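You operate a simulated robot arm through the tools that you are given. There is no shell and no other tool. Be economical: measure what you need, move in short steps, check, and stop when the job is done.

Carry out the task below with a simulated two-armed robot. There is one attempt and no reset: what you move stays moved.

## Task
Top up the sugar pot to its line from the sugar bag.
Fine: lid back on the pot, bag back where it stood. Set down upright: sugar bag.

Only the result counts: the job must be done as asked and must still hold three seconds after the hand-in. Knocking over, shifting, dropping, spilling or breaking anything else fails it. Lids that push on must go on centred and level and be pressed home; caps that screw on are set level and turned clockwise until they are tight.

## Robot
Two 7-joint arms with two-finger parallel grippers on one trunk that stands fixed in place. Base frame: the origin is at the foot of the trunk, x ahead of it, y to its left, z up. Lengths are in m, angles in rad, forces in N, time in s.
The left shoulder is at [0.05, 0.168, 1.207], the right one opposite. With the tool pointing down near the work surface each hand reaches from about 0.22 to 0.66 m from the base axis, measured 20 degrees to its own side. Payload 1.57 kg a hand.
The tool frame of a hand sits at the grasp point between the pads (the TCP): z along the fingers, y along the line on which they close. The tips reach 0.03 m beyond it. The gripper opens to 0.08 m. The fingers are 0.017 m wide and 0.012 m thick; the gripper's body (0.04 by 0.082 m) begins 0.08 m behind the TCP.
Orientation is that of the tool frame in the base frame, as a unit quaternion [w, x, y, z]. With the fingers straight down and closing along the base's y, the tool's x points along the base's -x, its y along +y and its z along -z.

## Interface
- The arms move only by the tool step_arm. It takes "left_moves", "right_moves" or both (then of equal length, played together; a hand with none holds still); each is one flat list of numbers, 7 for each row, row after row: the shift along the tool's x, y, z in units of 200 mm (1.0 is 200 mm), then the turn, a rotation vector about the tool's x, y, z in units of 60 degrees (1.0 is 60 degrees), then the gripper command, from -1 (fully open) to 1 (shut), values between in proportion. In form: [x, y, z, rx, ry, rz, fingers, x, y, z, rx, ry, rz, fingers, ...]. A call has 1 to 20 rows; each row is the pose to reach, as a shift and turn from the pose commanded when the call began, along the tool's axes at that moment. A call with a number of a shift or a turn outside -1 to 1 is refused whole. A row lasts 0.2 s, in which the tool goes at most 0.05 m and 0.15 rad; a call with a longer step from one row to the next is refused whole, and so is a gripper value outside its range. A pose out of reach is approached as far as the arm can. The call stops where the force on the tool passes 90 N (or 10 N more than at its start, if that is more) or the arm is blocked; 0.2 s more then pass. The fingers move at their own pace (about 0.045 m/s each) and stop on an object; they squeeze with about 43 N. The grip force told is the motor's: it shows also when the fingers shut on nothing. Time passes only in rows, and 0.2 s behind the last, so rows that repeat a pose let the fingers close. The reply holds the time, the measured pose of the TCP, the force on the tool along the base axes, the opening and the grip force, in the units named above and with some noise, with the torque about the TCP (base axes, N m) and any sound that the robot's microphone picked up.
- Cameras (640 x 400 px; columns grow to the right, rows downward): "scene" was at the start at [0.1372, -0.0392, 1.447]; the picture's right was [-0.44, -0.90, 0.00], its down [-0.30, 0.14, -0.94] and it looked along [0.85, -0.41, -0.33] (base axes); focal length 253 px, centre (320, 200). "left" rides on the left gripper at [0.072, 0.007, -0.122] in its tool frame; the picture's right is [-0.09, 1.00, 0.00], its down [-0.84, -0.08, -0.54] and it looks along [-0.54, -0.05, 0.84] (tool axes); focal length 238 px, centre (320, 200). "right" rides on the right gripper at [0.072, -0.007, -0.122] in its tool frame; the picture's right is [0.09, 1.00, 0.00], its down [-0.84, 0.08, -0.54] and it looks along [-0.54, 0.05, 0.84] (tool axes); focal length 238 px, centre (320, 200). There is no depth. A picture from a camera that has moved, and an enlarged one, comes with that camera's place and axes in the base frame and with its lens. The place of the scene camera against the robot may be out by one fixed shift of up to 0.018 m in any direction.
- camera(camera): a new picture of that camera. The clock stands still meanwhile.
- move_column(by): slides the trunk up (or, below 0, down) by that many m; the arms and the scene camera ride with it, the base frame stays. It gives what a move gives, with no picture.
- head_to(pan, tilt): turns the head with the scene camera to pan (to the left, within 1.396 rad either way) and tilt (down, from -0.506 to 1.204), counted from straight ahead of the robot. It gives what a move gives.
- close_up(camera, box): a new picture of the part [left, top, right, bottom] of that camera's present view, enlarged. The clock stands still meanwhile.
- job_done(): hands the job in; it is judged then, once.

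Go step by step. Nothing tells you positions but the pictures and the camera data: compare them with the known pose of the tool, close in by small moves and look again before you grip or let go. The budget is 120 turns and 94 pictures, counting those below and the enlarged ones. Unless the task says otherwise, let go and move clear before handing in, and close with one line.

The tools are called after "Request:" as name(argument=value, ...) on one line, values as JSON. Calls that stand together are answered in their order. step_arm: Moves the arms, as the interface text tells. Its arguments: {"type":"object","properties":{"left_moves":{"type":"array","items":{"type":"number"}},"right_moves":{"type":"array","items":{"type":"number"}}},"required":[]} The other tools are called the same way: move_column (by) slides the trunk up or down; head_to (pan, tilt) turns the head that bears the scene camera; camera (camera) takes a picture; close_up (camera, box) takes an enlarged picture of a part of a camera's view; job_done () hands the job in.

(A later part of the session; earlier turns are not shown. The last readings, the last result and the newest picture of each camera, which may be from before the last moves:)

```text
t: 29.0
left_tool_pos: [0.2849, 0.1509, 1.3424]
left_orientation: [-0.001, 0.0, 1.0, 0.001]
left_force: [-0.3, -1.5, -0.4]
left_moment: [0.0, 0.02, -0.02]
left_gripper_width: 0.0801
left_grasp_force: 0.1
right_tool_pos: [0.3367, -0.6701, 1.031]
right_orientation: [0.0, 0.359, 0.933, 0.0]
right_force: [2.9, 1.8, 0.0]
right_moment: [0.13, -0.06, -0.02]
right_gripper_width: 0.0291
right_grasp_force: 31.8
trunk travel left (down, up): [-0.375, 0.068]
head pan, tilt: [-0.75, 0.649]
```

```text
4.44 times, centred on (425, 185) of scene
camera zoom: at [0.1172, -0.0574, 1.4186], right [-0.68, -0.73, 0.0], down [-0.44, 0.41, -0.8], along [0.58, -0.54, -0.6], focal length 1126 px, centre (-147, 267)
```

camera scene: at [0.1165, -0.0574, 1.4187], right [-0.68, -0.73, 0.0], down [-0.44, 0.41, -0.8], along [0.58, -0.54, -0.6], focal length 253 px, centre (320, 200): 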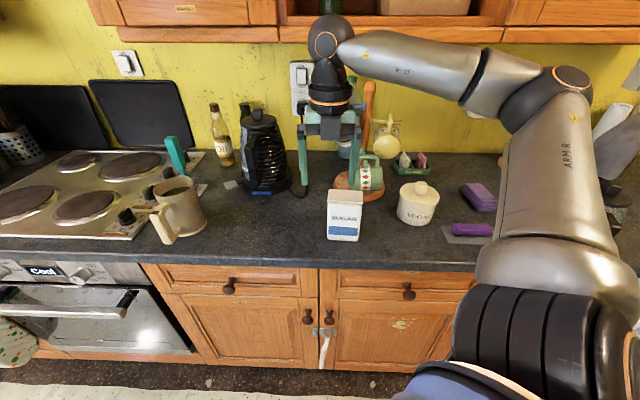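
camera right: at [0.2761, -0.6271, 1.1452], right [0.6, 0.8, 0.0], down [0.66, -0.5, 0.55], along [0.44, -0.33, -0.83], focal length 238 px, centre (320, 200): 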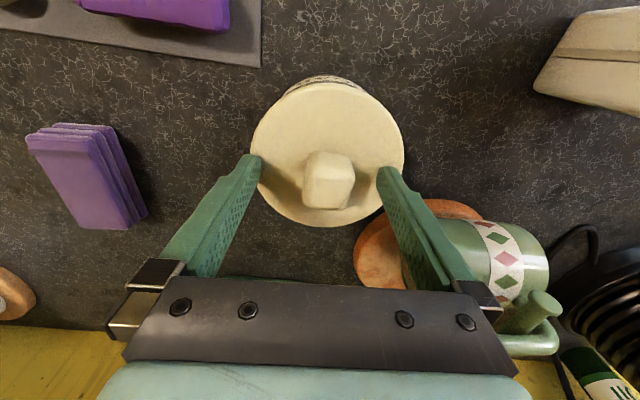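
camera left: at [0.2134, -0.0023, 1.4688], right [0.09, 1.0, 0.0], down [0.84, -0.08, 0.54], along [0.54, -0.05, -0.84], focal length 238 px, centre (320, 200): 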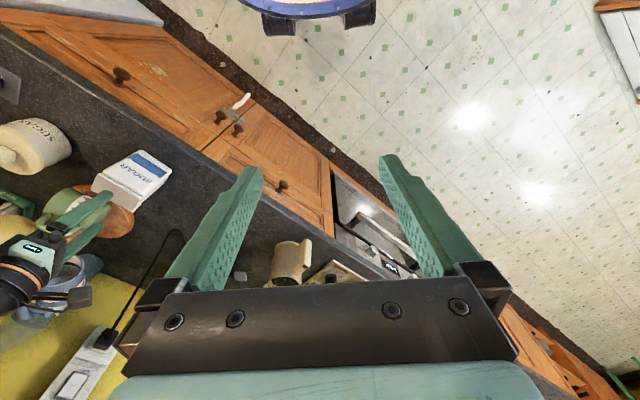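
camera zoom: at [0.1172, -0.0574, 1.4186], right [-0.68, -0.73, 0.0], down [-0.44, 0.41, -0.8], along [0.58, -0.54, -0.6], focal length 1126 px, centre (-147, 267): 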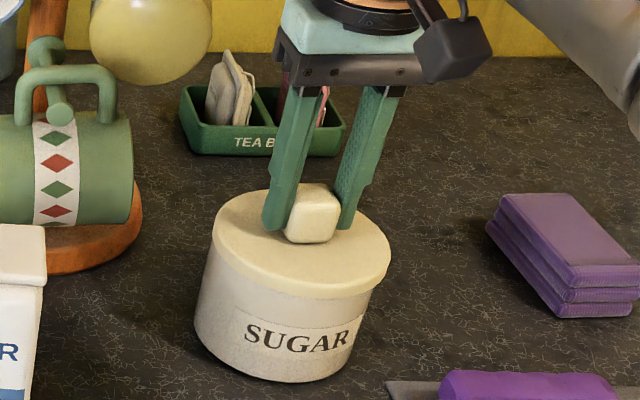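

Request:
step_arm(right_moves=[0, 0, -0.05, 0, 0, 0, 1, 0, 0, -0.1, 0, 0, 0, 1, 0, 0, -0.2, 0, 0, 0, 1])

Request:
camera(camera="scene")

```text
t: 29.8
left_tool_pos: [0.2857, 0.1518, 1.3447]
left_orientation: [-0.001, 0.0, 1.0, 0.0]
left_force: [0.3, 0.4, 0.5]
left_moment: [0.02, -0.02, -0.01]
left_gripper_width: 0.0799
left_grasp_force: 0.0
right_tool_pos: [0.3386, -0.6703, 1.0697]
right_orientation: [0.0, 0.359, 0.933, 0.0]
right_force: [-0.1, 0.4, 0.0]
right_moment: [0.04, -0.01, 0.02]
right_gripper_width: 0.0
right_grasp_force: 21.2
trunk travel left (down, up): [-0.375, 0.068]
head pan, tilt: [-0.75, 0.649]
```

```text
58 pictures are left
camera scene: at [0.117, -0.0575, 1.4186], right [-0.68, -0.73, 0.0], down [-0.44, 0.41, -0.8], along [0.58, -0.54, -0.6], focal length 253 px, centre (320, 200)
```

scene: 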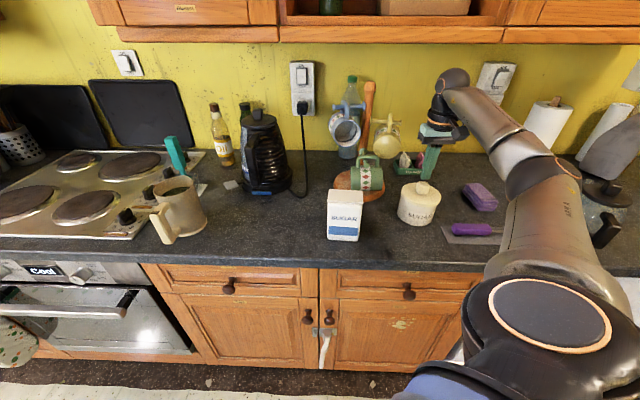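

The fingers slipped off the rounded knob; the grip was too high. I'll reopen, check the centring, and grip lower.

Request:
step_arm(right_moves=[0, 0, 0, 0, 0, 0, -1, 0, 0, 0, 0, 0, 0, -1, 0, 0, 0, 0, 0, 0, -1, 0, 0, 0, 0, 0, 0, -1])

Request:
camera(camera="right")

Request:
close_up(camera="right", box=[240, 60, 400, 220])

```text
t: 30.8
left_tool_pos: [0.2861, 0.1507, 1.3431]
left_orientation: [-0.002, 0.0, 1.0, -0.001]
left_force: [0.4, 0.7, 0.1]
left_moment: [-0.01, -0.01, 0.02]
left_gripper_width: 0.08
left_grasp_force: 0.1
right_tool_pos: [0.3389, -0.6707, 1.0685]
right_orientation: [0.0, 0.359, 0.933, 0.0]
right_force: [-0.2, 0.3, 0.3]
right_moment: [-0.02, -0.02, -0.03]
right_gripper_width: 0.0802
right_grasp_force: 0.0
trunk travel left (down, up): [-0.375, 0.068]
head pan, tilt: [-0.75, 0.649]
```

```text
57 pictures are left
camera right: at [0.2804, -0.6279, 1.1914], right [0.6, 0.8, 0.0], down [0.67, -0.5, 0.54], along [0.43, -0.33, -0.84], focal length 238 px, centre (320, 200)
```

right: 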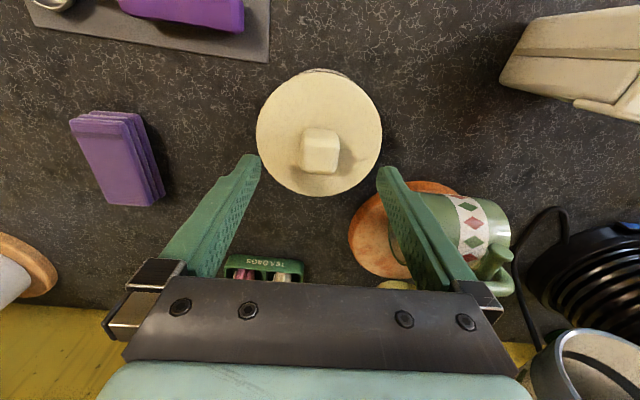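

```text
2.50 times, centred on (320, 140) of right
camera zoom: at [0.2804, -0.6279, 1.1914], right [0.6, 0.8, 0.0], down [0.67, -0.5, 0.54], along [0.43, -0.33, -0.84], focal length 596 px, centre (320, 350)
```

zoom: 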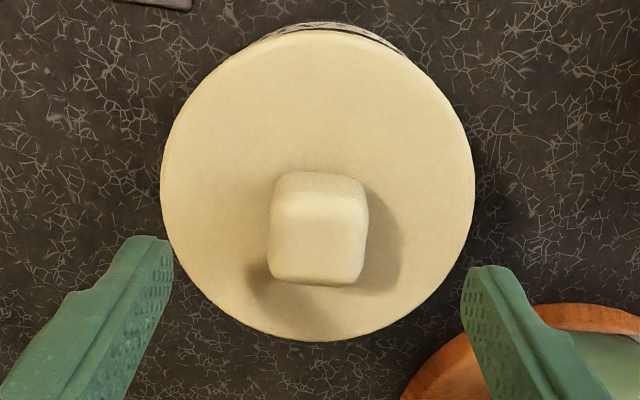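

Request:
step_arm(right_moves=[0.012, -0.008, 0.12, 0, 0, 0, -1, 0.012, -0.008, 0.2, 0, 0, 0, -1, 0.012, -0.008, 0.215, 0, 0, 0, -1])

Request:
step_arm(right_moves=[0, 0, 0, 0, 0, 0, 1, 0, 0, 0, 0, 0, 0, 1, 0, 0, 0, 0, 0, 0, 1, 0, 0, 0, 0, 0, 0, 1, 0, 0, 0, 0, 0, 0, 1, 0, 0, 0, 0, 0, 0, 1])

Request:
step_arm(right_moves=[0, 0, -0.02, 0, 0, 0, 1, 0, 0, -0.04, 0, 0, 0, 1])

Request:
close_up(camera="scene", box=[380, 140, 470, 230])

```text
t: 31.6
left_tool_pos: [0.2844, 0.1502, 1.3436]
left_orientation: [0.0, 0.0, 1.0, 0.0]
left_force: [0.4, -0.9, 0.1]
left_moment: [0.0, -0.03, 0.01]
left_gripper_width: 0.0798
left_grasp_force: 0.2
right_tool_pos: [0.3334, -0.6702, 1.026]
right_orientation: [0.0, 0.359, 0.933, 0.001]
right_force: [-0.1, -0.8, -0.2]
right_moment: [-0.01, 0.03, 0.0]
right_gripper_width: 0.0801
right_grasp_force: 0.0
trunk travel left (down, up): [-0.375, 0.068]
head pan, tilt: [-0.75, 0.649]
```

```text
t: 33.0
left_tool_pos: [0.2846, 0.1505, 1.3435]
left_orientation: [-0.001, 0.0, 1.0, 0.0]
left_force: [-0.4, -0.8, 0.5]
left_moment: [0.0, 0.0, 0.0]
left_gripper_width: 0.08
left_grasp_force: 0.1
right_tool_pos: [0.3344, -0.6697, 1.0259]
right_orientation: [0.0, 0.358, 0.934, 0.0]
right_force: [2.2, 1.5, -0.4]
right_moment: [0.06, -0.09, 0.0]
right_gripper_width: 0.0291
right_grasp_force: 38.6
trunk travel left (down, up): [-0.375, 0.068]
head pan, tilt: [-0.75, 0.649]
```

```text
t: 33.6
left_tool_pos: [0.2847, 0.1497, 1.3438]
left_orientation: [-0.001, 0.0, 1.0, 0.0]
left_force: [0.2, 0.4, -0.4]
left_moment: [0.01, 0.0, 0.03]
left_gripper_width: 0.0801
left_grasp_force: 0.1
right_tool_pos: [0.3337, -0.6709, 1.0355]
right_orientation: [0.0, 0.36, 0.933, 0.0]
right_force: [0.0, -0.5, 0.1]
right_moment: [-0.01, 0.0, -0.02]
right_gripper_width: 0.0292
right_grasp_force: 38.5
trunk travel left (down, up): [-0.375, 0.068]
head pan, tilt: [-0.75, 0.649]
```

```text
4.44 times, centred on (425, 185) of scene
camera zoom: at [0.1169, -0.0578, 1.4186], right [-0.68, -0.73, 0.0], down [-0.44, 0.41, -0.8], along [0.58, -0.54, -0.6], focal length 1126 px, centre (-147, 267)
```

zoom: 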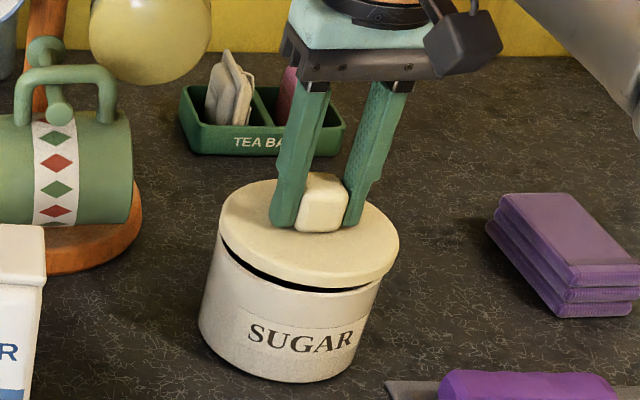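

The lid is off. I'll lift it and carry it left over the bag to the free counter spot at about (0.578, -0.326).

Request:
step_arm(right_moves=[0, 0, -0.2, 0, 0, 0, 1, 0, 0, -0.4, 0, 0, 0, 1, 0, 0, -0.55, 0, 0, 0, 1, 0, 0.2, -0.55, 0, 0, 0, 1, 0, 0.4, -0.55, 0, 0, 0, 1, 0, 0.6, -0.55, 0, 0, 0, 1, 0, 0.8, -0.55, 0, 0, 0, 1, 0, 1.0, -0.55, 0, 0, 0, 1])

Request:
step_arm(right_moves=[0.05, 0.2, 0, 0, 0, 0, 1, 0.1, 0.4, 0, 0, 0, 0, 1, 0.15, 0.6, 0, 0, 0, 0, 1, 0.2, 0.8, 0, 0, 0, 0, 1, 0.25, 1.0, 0, 0, 0, 0, 1])

Request:
camera(camera="scene")

Request:
close_up(camera="scene", box=[390, 170, 450, 230])

```text
t: 35.4
left_tool_pos: [0.2848, 0.1515, 1.3433]
left_orientation: [-0.001, 0.0, 1.0, 0.0]
left_force: [-0.5, 0.4, 0.3]
left_moment: [-0.01, 0.02, -0.01]
left_gripper_width: 0.0802
left_grasp_force: 0.0
right_tool_pos: [0.4669, -0.5214, 1.1464]
right_orientation: [-0.001, 0.36, 0.933, 0.0]
right_force: [-0.1, -0.1, -1.6]
right_moment: [-0.01, -0.01, 0.02]
right_gripper_width: 0.0291
right_grasp_force: 38.3
trunk travel left (down, up): [-0.375, 0.068]
head pan, tilt: [-0.75, 0.649]
```

```text
t: 36.6
left_tool_pos: [0.2854, 0.1513, 1.3443]
left_orientation: [-0.001, 0.0, 1.0, 0.0]
left_force: [0.6, 1.0, 0.6]
left_moment: [-0.01, 0.0, 0.01]
left_gripper_width: 0.0802
left_grasp_force: 0.2
right_tool_pos: [0.5634, -0.3383, 1.1456]
right_orientation: [0.001, 0.361, 0.933, 0.0]
right_force: [-0.6, -0.1, 0.2]
right_moment: [-0.01, 0.05, 0.02]
right_gripper_width: 0.0288
right_grasp_force: 38.9
trunk travel left (down, up): [-0.375, 0.068]
head pan, tilt: [-0.75, 0.649]
```

```text
54 pictures are left
camera scene: at [0.1173, -0.0568, 1.4186], right [-0.68, -0.73, 0.0], down [-0.44, 0.41, -0.8], along [0.58, -0.54, -0.6], focal length 253 px, centre (320, 200)
```

scene: 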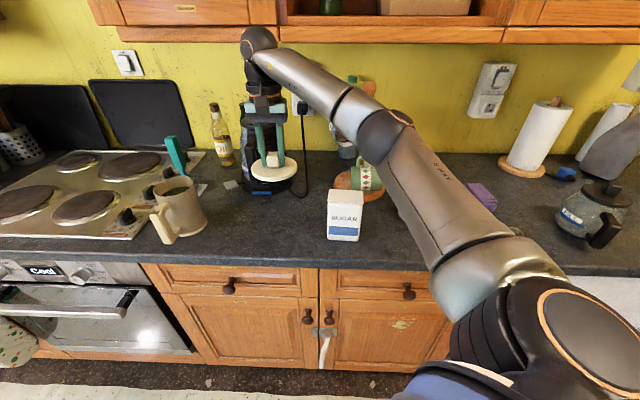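

```text
6.67 times, centred on (420, 200) of scene
camera zoom: at [0.1173, -0.0568, 1.4186], right [-0.68, -0.73, 0.0], down [-0.44, 0.41, -0.8], along [0.58, -0.54, -0.6], focal length 1689 px, centre (-347, 200)
```

zoom: 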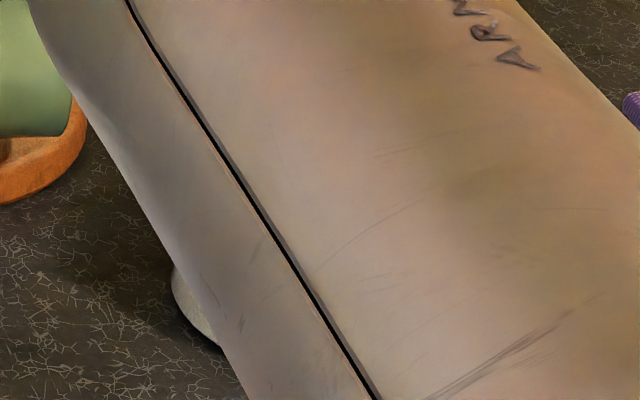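

Request:
step_arm(right_moves=[0, 0.1, 0.2, 0, 0, 0, 1, 0, 0.1, 0.4, 0, 0, 0, 1, 0, 0.1, 0.6, 0, 0, 0, 1, 0, 0.1, 0.8, 0, 0, 0, 1, 0, 0.1, 0.92, 0, 0, 0, 1])

Request:
close_up(camera="scene", box=[220, 150, 340, 270])

```text
t: 37.8
left_tool_pos: [0.286, 0.1508, 1.343]
left_orientation: [0.0, 0.0, 1.0, 0.0]
left_force: [0.6, -0.4, 0.2]
left_moment: [0.01, -0.01, 0.03]
left_gripper_width: 0.0799
left_grasp_force: 0.1
right_tool_pos: [0.5797, -0.3226, 0.959]
right_orientation: [0.0, 0.359, 0.933, 0.0]
right_force: [0.0, -0.2, -0.3]
right_moment: [-0.01, 0.02, -0.02]
right_gripper_width: 0.0289
right_grasp_force: 38.8
trunk travel left (down, up): [-0.375, 0.068]
head pan, tilt: [-0.75, 0.649]
```

```text
3.33 times, centred on (280, 210) of scene
camera zoom: at [0.1171, -0.0577, 1.4186], right [-0.68, -0.73, 0.0], down [-0.44, 0.41, -0.8], along [0.58, -0.54, -0.6], focal length 844 px, centre (453, 167)
```

zoom: 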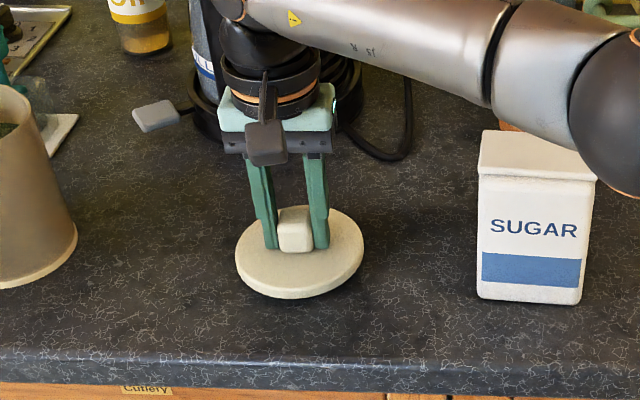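

Request:
step_arm(right_moves=[0, 0, 0.05, 0, 0, 0, 1, 0, 0, 0.08, 0, 0, 0, 1, 0, 0, 0.1, 0, 0, 0, 1])

Request:
close_up(camera="scene", box=[220, 150, 340, 270])

```text
t: 38.6
left_tool_pos: [0.2772, 0.1533, 1.3459]
left_orientation: [0.003, 0.0, 1.0, -0.002]
left_force: [0.0, -0.3, 0.6]
left_moment: [-0.01, -0.01, -0.03]
left_gripper_width: 0.0799
left_grasp_force: 0.1
right_tool_pos: [0.5794, -0.3226, 0.9555]
right_orientation: [0.01, 0.361, 0.933, 0.003]
right_force: [-8.8, -6.3, 62.3]
right_moment: [-0.65, 1.65, 0.03]
right_gripper_width: 0.0292
right_grasp_force: 38.6
trunk travel left (down, up): [-0.375, 0.068]
head pan, tilt: [-0.75, 0.649]
```

```text
3.33 times, centred on (280, 210) of scene
camera zoom: at [0.1093, -0.0545, 1.4202], right [-0.68, -0.73, 0.0], down [-0.44, 0.41, -0.8], along [0.59, -0.55, -0.6], focal length 844 px, centre (453, 167)
```

zoom: 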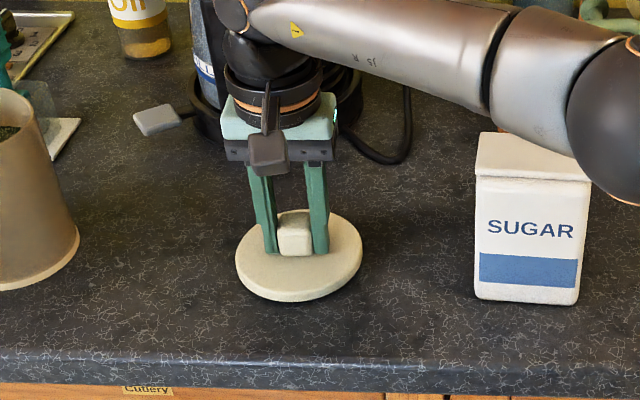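

The lid is on the counter. I'll relax the push, release and rise.

Request:
step_arm(right_moves=[0, 0, -0.085, 0, 0, 0, 1, 0, 0, -0.085, 0, 0, 0, -1, 0, 0, -0.085, 0, 0, 0, -1, 0, 0, -0.085, 0, 0, 0, -1, 0, 0, -0.085, 0, 0, 0, -1])

Request:
step_arm(right_moves=[0, 0, -0.2, 0, 0, 0, -1, 0, 0, -0.4, 0, 0, 0, -1, 0, 0, -0.6, 0, 0, 0, -1, 0, 0, -0.8, 0, 0, 0, -1, 0, 0, -1.0, 0, 0, 0, -1])

Request:
camera(camera="right")

```text
t: 39.8
left_tool_pos: [0.285, 0.1507, 1.3434]
left_orientation: [0.0, 0.0, 1.0, 0.0]
left_force: [0.4, 0.7, 0.6]
left_moment: [-0.01, 0.03, -0.04]
left_gripper_width: 0.0799
left_grasp_force: 0.1
right_tool_pos: [0.5778, -0.3245, 0.9567]
right_orientation: [0.001, 0.359, 0.933, 0.0]
right_force: [0.1, 0.4, 0.0]
right_moment: [-0.02, 0.02, 0.0]
right_gripper_width: 0.08
right_grasp_force: 0.1
trunk travel left (down, up): [-0.375, 0.068]
head pan, tilt: [-0.75, 0.649]
```

```text
t: 41.0
left_tool_pos: [0.2837, 0.1512, 1.3432]
left_orientation: [0.0, 0.0, 1.0, -0.001]
left_force: [0.0, 0.4, 0.4]
left_moment: [0.01, 0.01, 0.0]
left_gripper_width: 0.08
left_grasp_force: 0.0
right_tool_pos: [0.5753, -0.3242, 1.158]
right_orientation: [0.001, 0.359, 0.933, 0.001]
right_force: [0.1, 0.0, 0.0]
right_moment: [0.0, -0.02, 0.01]
right_gripper_width: 0.0801
right_grasp_force: 0.1
trunk travel left (down, up): [-0.375, 0.068]
head pan, tilt: [-0.75, 0.649]
```

```text
50 pictures are left
camera right: at [0.5182, -0.2813, 1.2796], right [0.6, 0.8, 0.0], down [0.67, -0.5, 0.54], along [0.43, -0.33, -0.84], focal length 238 px, centre (320, 200)
```

right: 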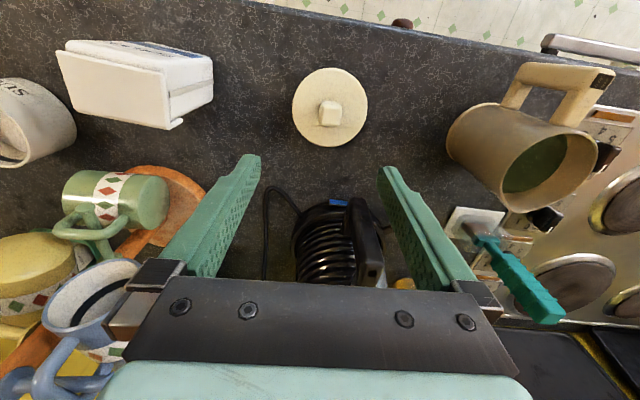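

The bag's top triangulates to centre (0.434, -0.456), z 1.038, 0.085 wide and 0.05 deep. I'll turn the hand to straddle the bag front-to-back and centre above it.

Request:
step_arm(right_moves=[0, -0.12, 0, 0, 0, 0.13, -1, 0.01, -0.24, 0, 0, 0, 0.26, -1, 0.02, -0.36, 0, 0, 0, 0.39, -1, 0.03, -0.48, 0, 0, 0, 0.52, -1, 0.04, -0.6, 0, 0, 0, 0.65, -1, 0.05, -0.72, 0, 0, 0, 0.78, -1, 0.06, -0.84, 0, 0, 0, 0.9, -1, 0.078, -0.96, 0, 0, 0, 1.0, -1])

Request:
step_arm(right_moves=[0, 0, 0, 0, 0, 0.13, -1, 0, 0, 0, 0, 0, 0.26, -1, 0, 0, 0, 0, 0, 0.39, -1, 0, 0, 0, 0, 0, 0.52, -1, 0, 0, 0, 0, 0, 0.61, -1])

Request:
camera(camera="right")

Request:
close_up(camera="scene", box=[310, 150, 470, 260])

```text
t: 42.8
left_tool_pos: [0.2837, 0.1496, 1.3444]
left_orientation: [0.0, 0.001, 1.0, 0.001]
left_force: [0.6, -1.0, -1.2]
left_moment: [-0.01, -0.03, -0.02]
left_gripper_width: 0.0798
left_grasp_force: 0.0
right_tool_pos: [0.4376, -0.4582, 1.1575]
right_orientation: [-0.001, 0.778, 0.629, 0.0]
right_force: [-0.9, 0.5, 0.1]
right_moment: [0.03, 0.0, -0.04]
right_gripper_width: 0.0802
right_grasp_force: 0.0
trunk travel left (down, up): [-0.375, 0.068]
head pan, tilt: [-0.75, 0.649]
```

```text
t: 44.0
left_tool_pos: [0.2855, 0.1508, 1.3444]
left_orientation: [0.001, 0.0, 1.0, 0.0]
left_force: [0.3, 0.0, 0.5]
left_moment: [0.02, -0.01, 0.0]
left_gripper_width: 0.0799
left_grasp_force: 0.0
right_tool_pos: [0.438, -0.4568, 1.1573]
right_orientation: [0.0, 0.936, 0.352, 0.0]
right_force: [-0.2, -1.3, 0.4]
right_moment: [0.01, 0.0, 0.01]
right_gripper_width: 0.08
right_grasp_force: 0.0
trunk travel left (down, up): [-0.375, 0.068]
head pan, tilt: [-0.75, 0.649]
```

```text
49 pictures are left
camera right: at [0.4874, -0.4058, 1.2788], right [0.72, -0.69, 0.0], down [-0.58, -0.61, 0.54], along [-0.37, -0.39, -0.84], focal length 238 px, centre (320, 200)
```

right: 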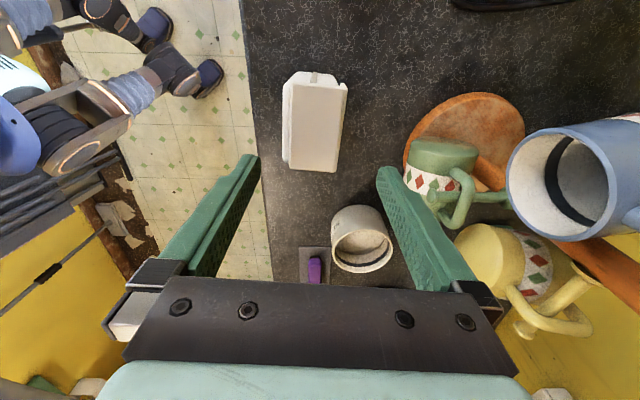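

```text
3.64 times, centred on (390, 205) of scene
camera zoom: at [0.1168, -0.0577, 1.4186], right [-0.68, -0.73, 0.0], down [-0.44, 0.41, -0.8], along [0.58, -0.54, -0.6], focal length 921 px, centre (66, 182)
```

zoom: 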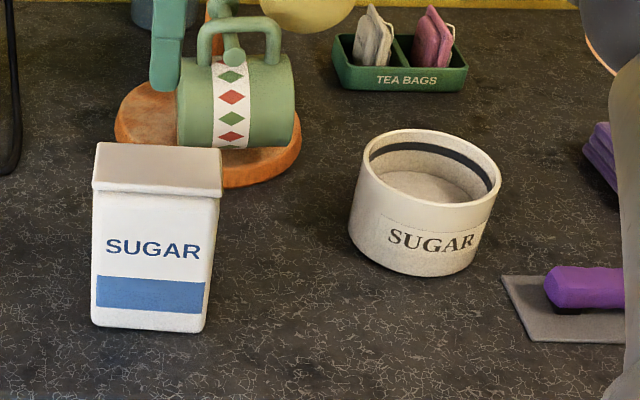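

I can see the pot's inside now: the black line is near the rim and the sugar is lower. I'll straddle the bag and hook the back lip with the rear finger; first the descent.

Request:
step_arm(right_moves=[0, 0, 0.2, 0, 0, 0, -1, 0, 0, 0.4, 0, 0, 0, -1, 0, 0, 0.55, 0, 0, 0, -1, 0, 0, 0.66, 0, 0, 0, -1])

Request:
camera(camera="right")

Request:
close_up(camera="scene", box=[310, 130, 410, 250])

```text
t: 45.0
left_tool_pos: [0.2841, 0.1517, 1.3432]
left_orientation: [0.0, 0.0, 1.0, 0.0]
left_force: [-0.4, -1.2, 0.0]
left_moment: [-0.01, 0.02, 0.03]
left_gripper_width: 0.0801
left_grasp_force: 0.1
right_tool_pos: [0.4374, -0.4582, 1.0243]
right_orientation: [0.001, 0.936, 0.353, 0.0]
right_force: [-0.8, 0.5, 0.5]
right_moment: [0.01, 0.04, -0.01]
right_gripper_width: 0.0799
right_grasp_force: 0.0
trunk travel left (down, up): [-0.375, 0.068]
head pan, tilt: [-0.75, 0.649]
```

```text
47 pictures are left
camera right: at [0.4865, -0.4065, 1.1462], right [0.73, -0.69, 0.0], down [-0.58, -0.61, 0.54], along [-0.37, -0.39, -0.84], focal length 238 px, centre (320, 200)
```

right: 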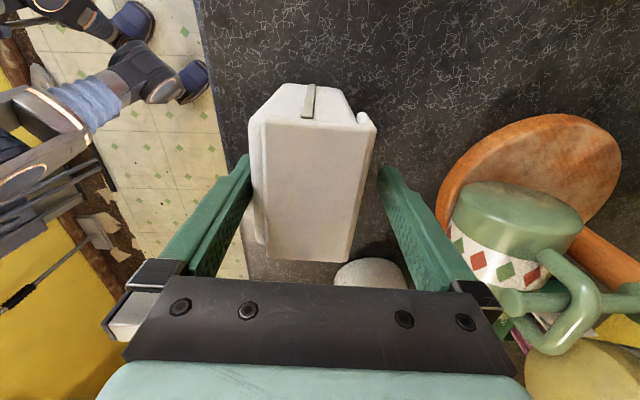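

```text
3.33 times, centred on (360, 190) of scene
camera zoom: at [0.1168, -0.0576, 1.4186], right [-0.68, -0.73, 0.0], down [-0.44, 0.41, -0.8], along [0.58, -0.54, -0.6], focal length 844 px, centre (187, 233)
```

zoom: 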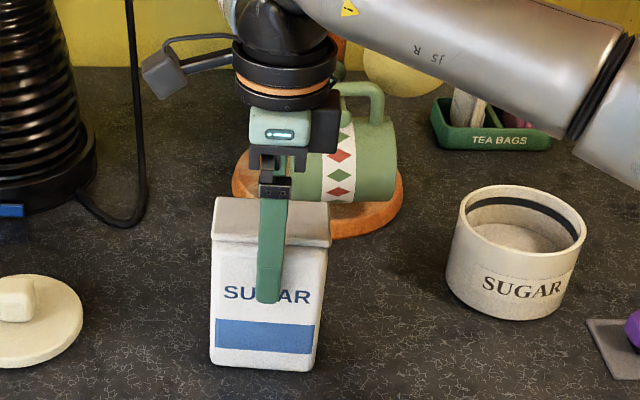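

Request:
step_arm(right_moves=[0, -0.05, 0, 0, 0, 0, -1, 0, -0.08, 0, 0, 0, 0, -1, 0, -0.1, 0, 0, 0, 0, -1])

Request:
close_up(camera="right", box=[220, 70, 420, 270])

```text
t: 45.8
left_tool_pos: [0.2852, 0.1512, 1.3434]
left_orientation: [0.0, -0.001, 1.0, 0.0]
left_force: [0.5, -0.4, -0.5]
left_moment: [-0.02, 0.01, 0.05]
left_gripper_width: 0.0801
left_grasp_force: 0.1
right_tool_pos: [0.4254, -0.4423, 1.0258]
right_orientation: [0.0, 0.935, 0.354, 0.0]
right_force: [0.0, -0.3, -0.5]
right_moment: [0.01, 0.0, -0.01]
right_gripper_width: 0.08
right_grasp_force: 0.1
trunk travel left (down, up): [-0.375, 0.068]
head pan, tilt: [-0.75, 0.649]
```

```text
2.00 times, centred on (320, 170) of right
camera zoom: at [0.4745, -0.3909, 1.1472], right [0.73, -0.69, 0.0], down [-0.58, -0.61, 0.54], along [-0.37, -0.39, -0.84], focal length 477 px, centre (320, 260)
```

zoom: 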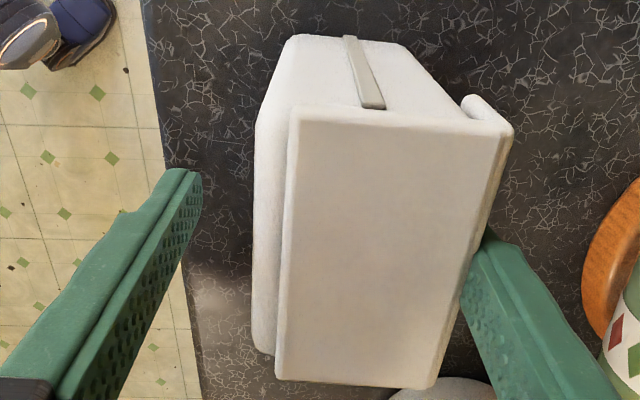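

Request:
step_arm(right_moves=[0, -0.02, 0, 0, 0, 0, -1, 0, -0.03, 0, 0, 0, 0, -1])

Request:
step_arm(right_moves=[0, 0, -0.04, 0, 0, 0, -1, 0, 0, -0.08, 0, 0, 0, -1, 0, 0, -0.12, 0, 0, 0, -1])

Request:
close_up(camera="right", box=[220, 70, 420, 270])

Request:
close_up(camera="scene", box=[310, 130, 410, 250])

```text
t: 46.4
left_tool_pos: [0.285, 0.1504, 1.3438]
left_orientation: [-0.001, 0.0, 1.0, 0.0]
left_force: [0.6, 0.3, -0.3]
left_moment: [0.0, -0.02, 0.0]
left_gripper_width: 0.0799
left_grasp_force: 0.0
right_tool_pos: [0.4216, -0.4376, 1.0249]
right_orientation: [0.0, 0.936, 0.351, 0.0]
right_force: [0.6, -0.3, -0.7]
right_moment: [-0.02, -0.05, 0.03]
right_gripper_width: 0.0799
right_grasp_force: 0.1
trunk travel left (down, up): [-0.375, 0.068]
head pan, tilt: [-0.75, 0.649]
```

```text
t: 47.2
left_tool_pos: [0.2852, 0.1506, 1.3426]
left_orientation: [0.0, 0.0, 1.0, 0.0]
left_force: [-0.7, 0.5, -0.5]
left_moment: [0.02, 0.01, 0.01]
left_gripper_width: 0.0801
left_grasp_force: 0.0
right_tool_pos: [0.4201, -0.4373, 1.0504]
right_orientation: [0.0, 0.936, 0.352, 0.0]
right_force: [-0.4, -1.2, -0.2]
right_moment: [-0.06, -0.02, -0.04]
right_gripper_width: 0.0801
right_grasp_force: 0.1
trunk travel left (down, up): [-0.375, 0.068]
head pan, tilt: [-0.75, 0.649]
```

```text
2.00 times, centred on (320, 170) of right
camera zoom: at [0.47, -0.3857, 1.172], right [0.73, -0.69, 0.0], down [-0.58, -0.61, 0.54], along [-0.37, -0.39, -0.84], focal length 477 px, centre (320, 260)
```

zoom: 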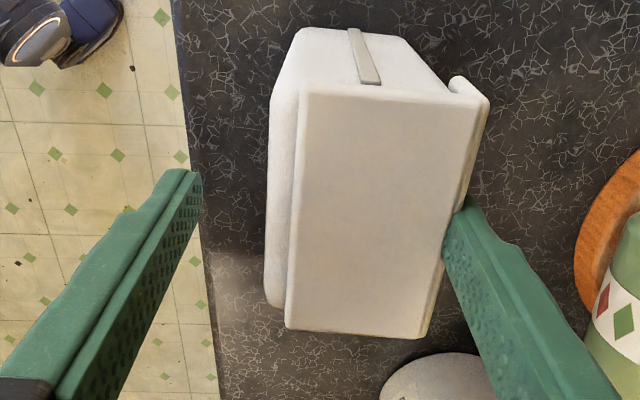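

```text
3.33 times, centred on (360, 190) of scene
camera zoom: at [0.1169, -0.0577, 1.4186], right [-0.68, -0.73, 0.0], down [-0.44, 0.41, -0.8], along [0.58, -0.54, -0.6], focal length 844 px, centre (187, 233)
```

zoom: 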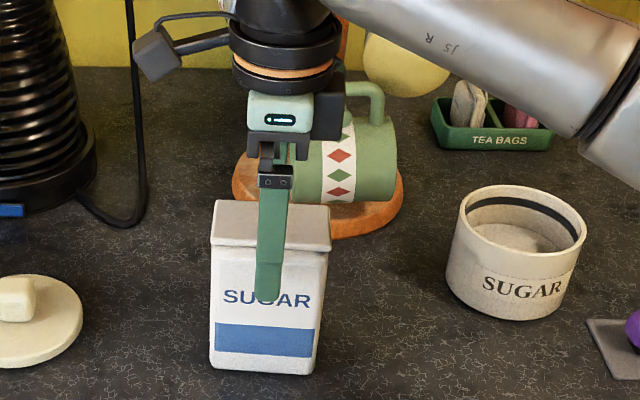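

Request:
step_arm(right_moves=[0, -0.01, -0.03, 0, 0, 0, -1, 0, -0.01, -0.06, 0, 0, 0, -1])

Request:
close_up(camera="right", box=[220, 70, 420, 270])

```text
t: 47.8
left_tool_pos: [0.2839, 0.1504, 1.3443]
left_orientation: [-0.001, 0.0, 1.0, 0.0]
left_force: [-0.2, 0.1, -0.1]
left_moment: [0.03, 0.01, 0.01]
left_gripper_width: 0.0801
left_grasp_force: 0.0
right_tool_pos: [0.4198, -0.4367, 1.0626]
right_orientation: [0.0, 0.936, 0.352, 0.0]
right_force: [0.1, -0.4, 0.7]
right_moment: [0.01, -0.01, -0.02]
right_gripper_width: 0.08
right_grasp_force: 0.1
trunk travel left (down, up): [-0.375, 0.068]
head pan, tilt: [-0.75, 0.649]
```

```text
2.00 times, centred on (320, 170) of right
camera zoom: at [0.4687, -0.3849, 1.1837], right [0.73, -0.69, 0.0], down [-0.58, -0.61, 0.54], along [-0.37, -0.39, -0.84], focal length 477 px, centre (320, 260)
```

zoom: 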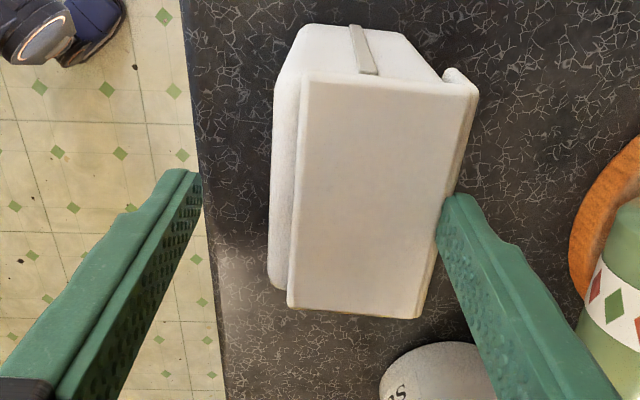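

The finger is still just outside the lip. I'll go back down and press in closer until it touches the bag's back.

Request:
step_arm(right_moves=[0, 0.02, 0, 0, 0, 0, -1, 0, 0.02, 0.12, 0, 0, 0, -1, 0, 0.02, 0.23, 0, 0, 0, -1])

Request:
step_arm(right_moves=[0, -0.03, 0, 0, 0, 0, -1, 0, -0.05, 0, 0, 0, 0, -1, 0, -0.06, 0, 0, 0, 0, -1])

Request:
close_up(camera="right", box=[220, 70, 420, 270])

```text
t: 48.6
left_tool_pos: [0.2844, 0.1505, 1.345]
left_orientation: [-0.001, 0.0, 1.0, -0.001]
left_force: [0.1, -0.3, 0.0]
left_moment: [0.03, 0.0, -0.02]
left_gripper_width: 0.08
left_grasp_force: 0.1
right_tool_pos: [0.4241, -0.4393, 1.0161]
right_orientation: [0.0, 0.936, 0.353, 0.0]
right_force: [0.5, -0.2, 0.3]
right_moment: [-0.02, 0.02, -0.03]
right_gripper_width: 0.0799
right_grasp_force: 0.1
trunk travel left (down, up): [-0.375, 0.068]
head pan, tilt: [-0.75, 0.649]
```

```text
t: 49.4
left_tool_pos: [0.2844, 0.1511, 1.3426]
left_orientation: [-0.001, 0.0, 1.0, 0.0]
left_force: [0.5, -0.6, 0.6]
left_moment: [0.03, 0.07, -0.03]
left_gripper_width: 0.0802
left_grasp_force: 0.1
right_tool_pos: [0.4154, -0.4313, 1.0165]
right_orientation: [0.001, 0.936, 0.353, 0.0]
right_force: [0.5, -0.2, 0.8]
right_moment: [-0.01, 0.0, 0.01]
right_gripper_width: 0.08
right_grasp_force: 0.0
trunk travel left (down, up): [-0.375, 0.068]
head pan, tilt: [-0.75, 0.649]
```

```text
2.00 times, centred on (320, 170) of right
camera zoom: at [0.4653, -0.3794, 1.138], right [0.73, -0.69, 0.0], down [-0.58, -0.61, 0.54], along [-0.37, -0.39, -0.84], focal length 477 px, centre (320, 260)
```

zoom: 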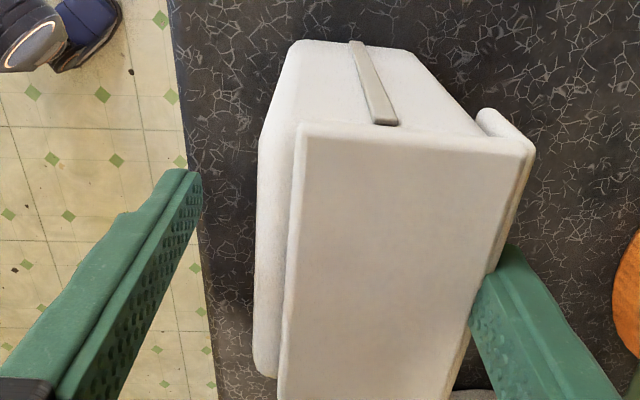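

The upright finger can't hook beneath the lip, and it has nudged the bag about 1 cm forward, which I'll correct when setting it back. I'll tilt the hand 45° from the bag's left so the rear finger slides under the lip.

Request:
step_arm(right_moves=[0, 0.03, 0, 0, 0, 0, -1, 0, 0.03, -0.2, 0, 0, 0, -1, 0, 0.03, -0.4, 0, 0, 0, -1, 0, 0.03, -0.6, 0, 0, 0, -1, 0.2, 0.03, -0.6, 0, 0, 0, -1, 0.4, 0.03, -0.6, 0, 0, 0, -1, 0.6, 0.03, -0.6, 0, 0, 0, -1, 0.8, 0.02, -0.6, 0, 0, 0, -1, 0.865, 0.01, -0.6, 0, 0, 0, -1])

Request:
step_arm(right_moves=[0, 0, 0, 0, -0.13, 0, -1, 0, 0, 0, 0, -0.26, 0, -1, 0, 0, 0, 0, -0.39, 0, -1, 0, 0, 0, 0, -0.52, 0, -1, 0, 0, 0, 0, -0.65, 0, -1, 0, 0, 0, 0, -0.75, 0, -1])

Request:
close_up(camera="scene", box=[240, 100, 440, 260])

Request:
camera(camera="right")

```text
t: 51.4
left_tool_pos: [0.2847, 0.1515, 1.3432]
left_orientation: [-0.001, 0.0, 1.0, 0.001]
left_force: [0.6, 0.2, -0.3]
left_moment: [0.0, -0.02, 0.05]
left_gripper_width: 0.08
left_grasp_force: 0.0
right_tool_pos: [0.5487, -0.3197, 1.1342]
right_orientation: [0.0, 0.936, 0.351, 0.0]
right_force: [-0.3, 0.0, 0.3]
right_moment: [0.01, 0.01, -0.05]
right_gripper_width: 0.0798
right_grasp_force: 0.1
trunk travel left (down, up): [-0.375, 0.068]
head pan, tilt: [-0.75, 0.649]
```

```text
t: 52.8
left_tool_pos: [0.2845, 0.1499, 1.3441]
left_orientation: [0.0, -0.001, 1.0, 0.0]
left_force: [-0.2, -0.6, -0.2]
left_moment: [0.02, -0.02, 0.01]
left_gripper_width: 0.08
left_grasp_force: 0.0
right_tool_pos: [0.5011, -0.3258, 1.111]
right_orientation: [0.127, 0.875, 0.331, -0.329]
right_force: [-0.1, -0.5, 0.4]
right_moment: [-0.02, 0.01, -0.02]
right_gripper_width: 0.0803
right_grasp_force: 0.1
right hand out of reach, approached as far as the arm can: row 4, 5, 6
trunk travel left (down, up): [-0.375, 0.068]
head pan, tilt: [-0.75, 0.649]
```

```text
2.50 times, centred on (340, 180) of scene
camera zoom: at [0.1167, -0.0576, 1.4187], right [-0.68, -0.73, 0.0], down [-0.44, 0.41, -0.8], along [0.58, -0.54, -0.6], focal length 633 px, centre (270, 250)
```

zoom: 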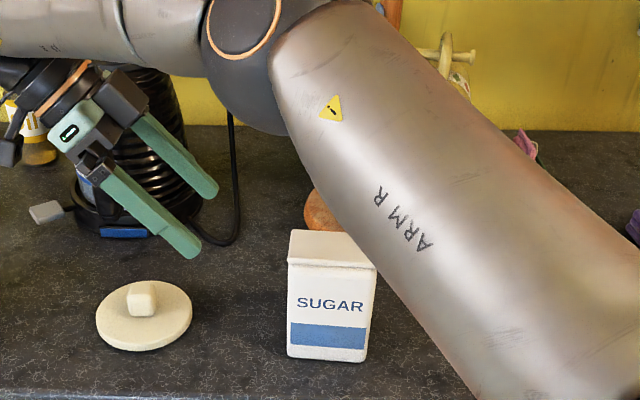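

```text
39 pictures are left
camera right: at [0.5969, -0.231, 1.1554], right [0.71, -0.7, -0.05], down [-0.16, -0.23, 0.96], along [-0.68, -0.68, -0.28], focal length 238 px, centre (320, 200)
```

right: 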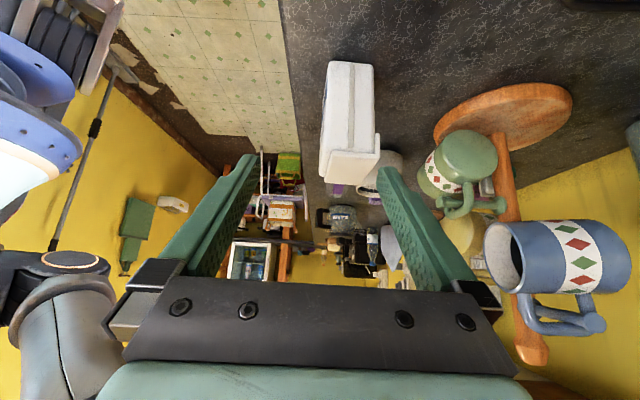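

Request:
step_arm(right_moves=[0.06, 0.04, 0.13, 0, 0, 0, -1, 0.13, 0.07, 0.26, 0, 0, 0, -1, 0.19, 0.1, 0.39, 0, 0, 0, -1, 0.254, 0.125, 0.516, 0, 0, 0, -1])

Request:
camera(camera="right")

```text
t: 53.8
left_tool_pos: [0.2849, 0.15, 1.3439]
left_orientation: [-0.001, 0.0, 1.0, 0.0]
left_force: [-0.4, 0.5, 0.5]
left_moment: [0.0, -0.02, -0.01]
left_gripper_width: 0.0801
left_grasp_force: 0.1
right_tool_pos: [0.4976, -0.3641, 1.0002]
right_orientation: [0.127, 0.876, 0.331, -0.328]
right_force: [-0.1, -0.5, 0.0]
right_moment: [-0.03, 0.01, -0.02]
right_gripper_width: 0.0799
right_grasp_force: 0.0
trunk travel left (down, up): [-0.375, 0.068]
head pan, tilt: [-0.75, 0.649]
```

```text
38 pictures are left
camera right: at [0.5934, -0.2697, 1.0444], right [0.71, -0.7, -0.06], down [-0.16, -0.23, 0.96], along [-0.68, -0.68, -0.28], focal length 238 px, centre (320, 200)
```

right: 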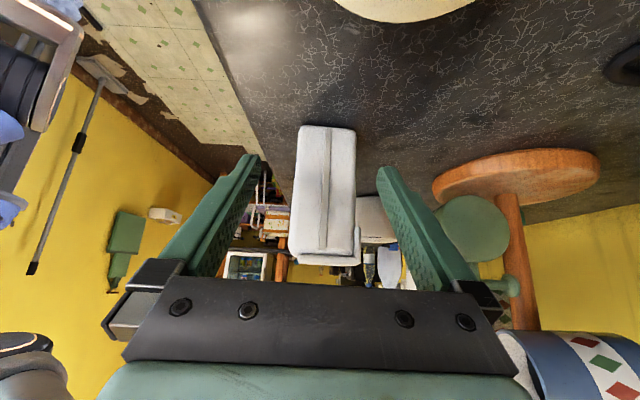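

Request:
step_arm(right_moves=[-0.1, 0, 0.09, 0, 0, 0, -1, -0.2, -0.01, 0.175, 0, 0, 0, -1, -0.2, -0.03, 0.175, 0, 0, 0, -1])

Request:
close_up(camera="right", box=[240, 60, 440, 300])

```text
t: 54.6
left_tool_pos: [0.2841, 0.1512, 1.3426]
left_orientation: [0.0, 0.0, 1.0, 0.0]
left_force: [-0.7, 0.9, -0.1]
left_moment: [-0.02, 0.02, -0.02]
left_gripper_width: 0.08
left_grasp_force: 0.2
right_tool_pos: [0.4562, -0.3923, 1.0006]
right_orientation: [0.127, 0.876, 0.33, -0.328]
right_force: [1.1, -0.6, -0.4]
right_moment: [-0.01, -0.04, 0.04]
right_gripper_width: 0.08
right_grasp_force: 0.1
trunk travel left (down, up): [-0.375, 0.068]
head pan, tilt: [-0.75, 0.649]
```

```text
1.67 times, centred on (340, 180) of right
camera zoom: at [0.551, -0.2992, 1.044], right [0.71, -0.7, -0.05], down [-0.16, -0.23, 0.96], along [-0.68, -0.68, -0.28], focal length 397 px, centre (287, 233)
```

zoom: 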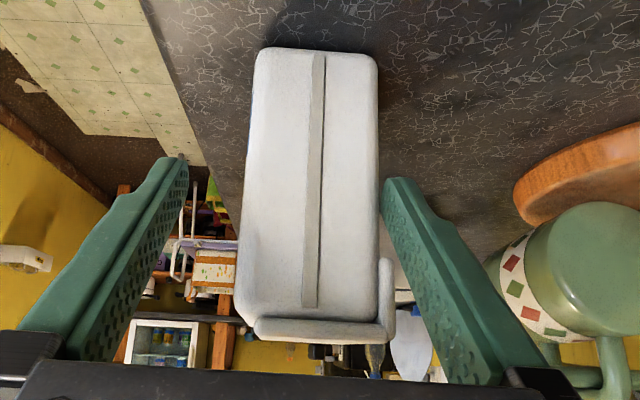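

Request:
step_arm(right_moves=[-0.05, 0, 0.045, 0, 0, 0, -1, -0.05, -0.01, 0.045, 0, 0, 0, -1, -0.09, -0.01, 0, 0, 0, 0, -1, -0.13, -0.01, -0.045, 0, 0, 0, -1])

Request:
close_up(camera="right", box=[240, 60, 440, 300])

```text
t: 55.6
left_tool_pos: [0.2855, 0.1504, 1.345]
left_orientation: [-0.001, 0.0, 1.0, 0.0]
left_force: [-0.7, -1.1, -0.6]
left_moment: [0.01, 0.01, 0.02]
left_gripper_width: 0.0801
left_grasp_force: 0.0
right_tool_pos: [0.442, -0.4002, 1.0237]
right_orientation: [0.127, 0.876, 0.33, -0.328]
right_force: [0.1, -0.4, -0.2]
right_moment: [-0.02, -0.03, 0.02]
right_gripper_width: 0.0799
right_grasp_force: 0.0
trunk travel left (down, up): [-0.375, 0.068]
head pan, tilt: [-0.75, 0.649]
```

```text
1.67 times, centred on (340, 180) of right
camera zoom: at [0.5387, -0.3054, 1.0675], right [0.71, -0.7, -0.06], down [-0.16, -0.23, 0.96], along [-0.68, -0.67, -0.28], focal length 397 px, centre (287, 233)
```

zoom: 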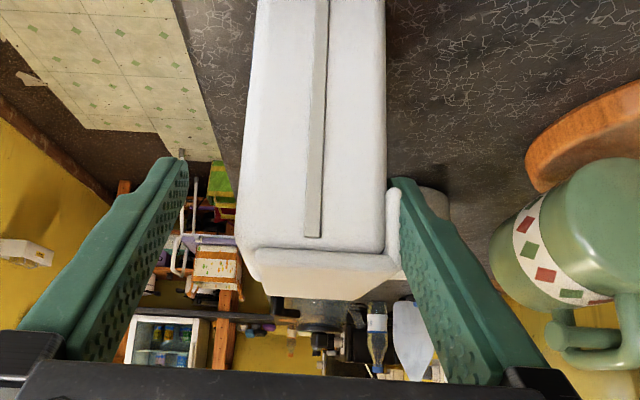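

Hooking isn't reliable on a bag this light and loose. New plan: grip the bag firmly from the left, below the lip, carry it to the middle, and lift the flap with the left hand while the right holds it.

Request:
step_arm(right_moves=[0.094, 0.02, -0.083, 0, 0, 0, -1, 0.188, 0.03, -0.165, 0, 0, 0, -1, 0.3, 0.06, -0.04, 0, 0, 0, -1, 0.4125, 0.06, 0.09, 0, 0, 0, -1])

Request:
camera(camera="right")

```text
t: 56.6
left_tool_pos: [0.2848, 0.1503, 1.3429]
left_orientation: [-0.001, 0.0, 1.0, 0.001]
left_force: [0.1, 0.0, 0.8]
left_moment: [-0.02, -0.01, 0.0]
left_gripper_width: 0.0802
left_grasp_force: 0.1
right_tool_pos: [0.489, -0.3748, 0.9546]
right_orientation: [0.127, 0.876, 0.331, -0.328]
right_force: [-0.1, -0.2, -0.5]
right_moment: [0.03, 0.04, -0.02]
right_gripper_width: 0.0801
right_grasp_force: 0.1
trunk travel left (down, up): [-0.375, 0.068]
head pan, tilt: [-0.75, 0.649]
```

```text
35 pictures are left
camera right: at [0.5862, -0.282, 0.9987], right [0.71, -0.7, -0.05], down [-0.16, -0.23, 0.96], along [-0.68, -0.68, -0.28], focal length 238 px, centre (320, 200)
```

right: 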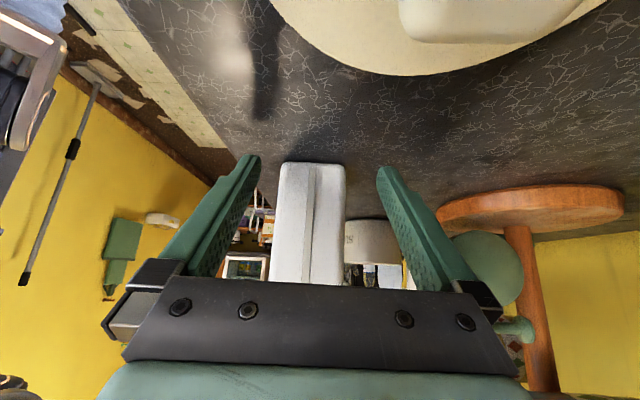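

Request:
step_arm(right_moves=[-0.09, -0.03, 0.08, 0, 0, 0, -1, -0.18, -0.03, 0.16, 0, 0, 0, -1, -0.27, -0.03, 0.24, 0, 0, 0, -1])

Request:
close_up(camera="right", box=[240, 60, 440, 300])

```text
t: 57.4
left_tool_pos: [0.2843, 0.1501, 1.3434]
left_orientation: [0.0, 0.0, 1.0, 0.001]
left_force: [0.0, 0.4, -0.2]
left_moment: [0.01, -0.03, 0.01]
left_gripper_width: 0.08
left_grasp_force: 0.0
right_tool_pos: [0.4318, -0.4215, 0.9551]
right_orientation: [0.126, 0.876, 0.331, -0.327]
right_force: [1.0, -1.5, -0.6]
right_moment: [0.01, 0.02, -0.02]
right_gripper_width: 0.08
right_grasp_force: 0.1
trunk travel left (down, up): [-0.375, 0.068]
head pan, tilt: [-0.75, 0.649]
```

```text
1.67 times, centred on (340, 180) of right
camera zoom: at [0.5273, -0.3269, 0.9992], right [0.71, -0.7, -0.06], down [-0.16, -0.23, 0.96], along [-0.68, -0.67, -0.28], focal length 397 px, centre (287, 233)
```

zoom: 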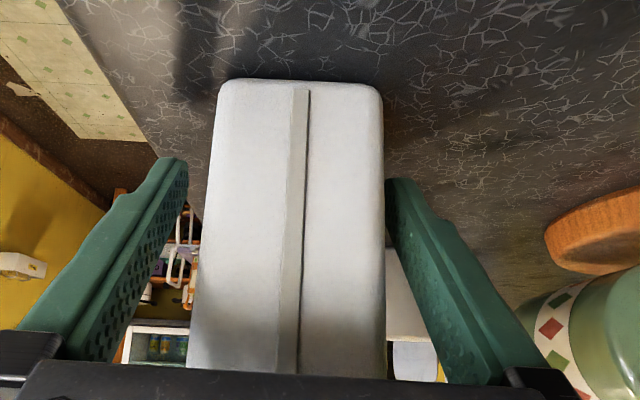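

Request:
step_arm(right_moves=[-0.03, 0.02, 0.026, 0, 0, 0, -1, -0.03, 0.02, 0.026, 0, 0, 0, -0.3, -0.03, 0.02, 0.026, 0, 0, 0, 0, -0.03, 0.02, 0.026, 0, 0, 0, 1, -0.03, 0.02, 0.026, 0, 0, 0, 1, -0.03, 0.02, 0.026, 0, 0, 0, 1])

Request:
camera(camera="scene")

```text
t: 58.8
left_tool_pos: [0.2849, 0.1509, 1.3426]
left_orientation: [-0.001, 0.001, 1.0, 0.0]
left_force: [-0.6, -0.1, -0.1]
left_moment: [0.0, 0.01, 0.02]
left_gripper_width: 0.08
left_grasp_force: 0.1
right_tool_pos: [0.4273, -0.4284, 0.9556]
right_orientation: [0.127, 0.876, 0.33, -0.329]
right_force: [0.7, 0.0, 1.9]
right_moment: [-0.01, 0.07, 0.0]
right_gripper_width: 0.0572
right_grasp_force: 43.0
trunk travel left (down, up): [-0.375, 0.068]
head pan, tilt: [-0.75, 0.649]
```

```text
33 pictures are left
camera scene: at [0.1169, -0.0576, 1.4186], right [-0.68, -0.73, 0.0], down [-0.44, 0.41, -0.8], along [0.58, -0.54, -0.6], focal length 253 px, centre (320, 200)
```

scene: 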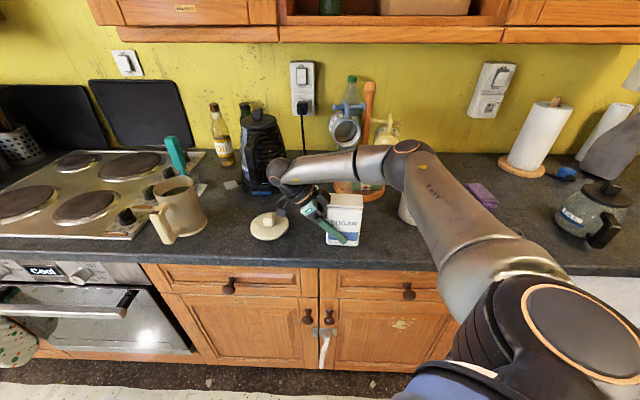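

The bag is gripped (0.057 m). I'll lift it straight up and check.

Request:
step_arm(right_moves=[-0.04, 0, -0.045, 0, 0, 0, 1, -0.13, 0, -0.15, 0, 0, 0, 1, -0.26, 0, -0.3, 0, 0, 0, 1, -0.396, 0, -0.451, 0, 0, 0, 1, -0.5, 0, -0.57, 0, 0, 0, 1])

Request:
camera(camera="scene")

```text
t: 60.0
left_tool_pos: [0.2844, 0.1499, 1.3431]
left_orientation: [0.001, 0.0, 1.0, 0.0]
left_force: [-0.2, 0.0, -0.5]
left_moment: [0.0, -0.03, 0.01]
left_gripper_width: 0.0803
left_grasp_force: 0.0
right_tool_pos: [0.4267, -0.4272, 1.1085]
right_orientation: [0.127, 0.875, 0.33, -0.33]
right_force: [-0.4, -0.4, -2.4]
right_moment: [-0.02, -0.04, 0.0]
right_gripper_width: 0.0573
right_grasp_force: 43.4
trunk travel left (down, up): [-0.375, 0.068]
head pan, tilt: [-0.75, 0.649]
```

```text
32 pictures are left
camera scene: at [0.1168, -0.0576, 1.4186], right [-0.68, -0.73, 0.0], down [-0.44, 0.41, -0.8], along [0.58, -0.54, -0.6], focal length 253 px, centre (320, 200)
```

scene: 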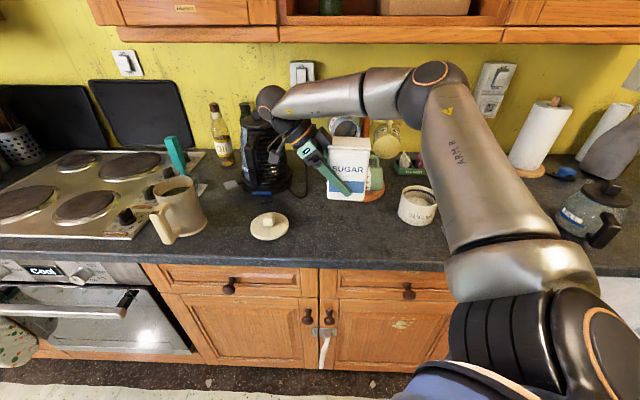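

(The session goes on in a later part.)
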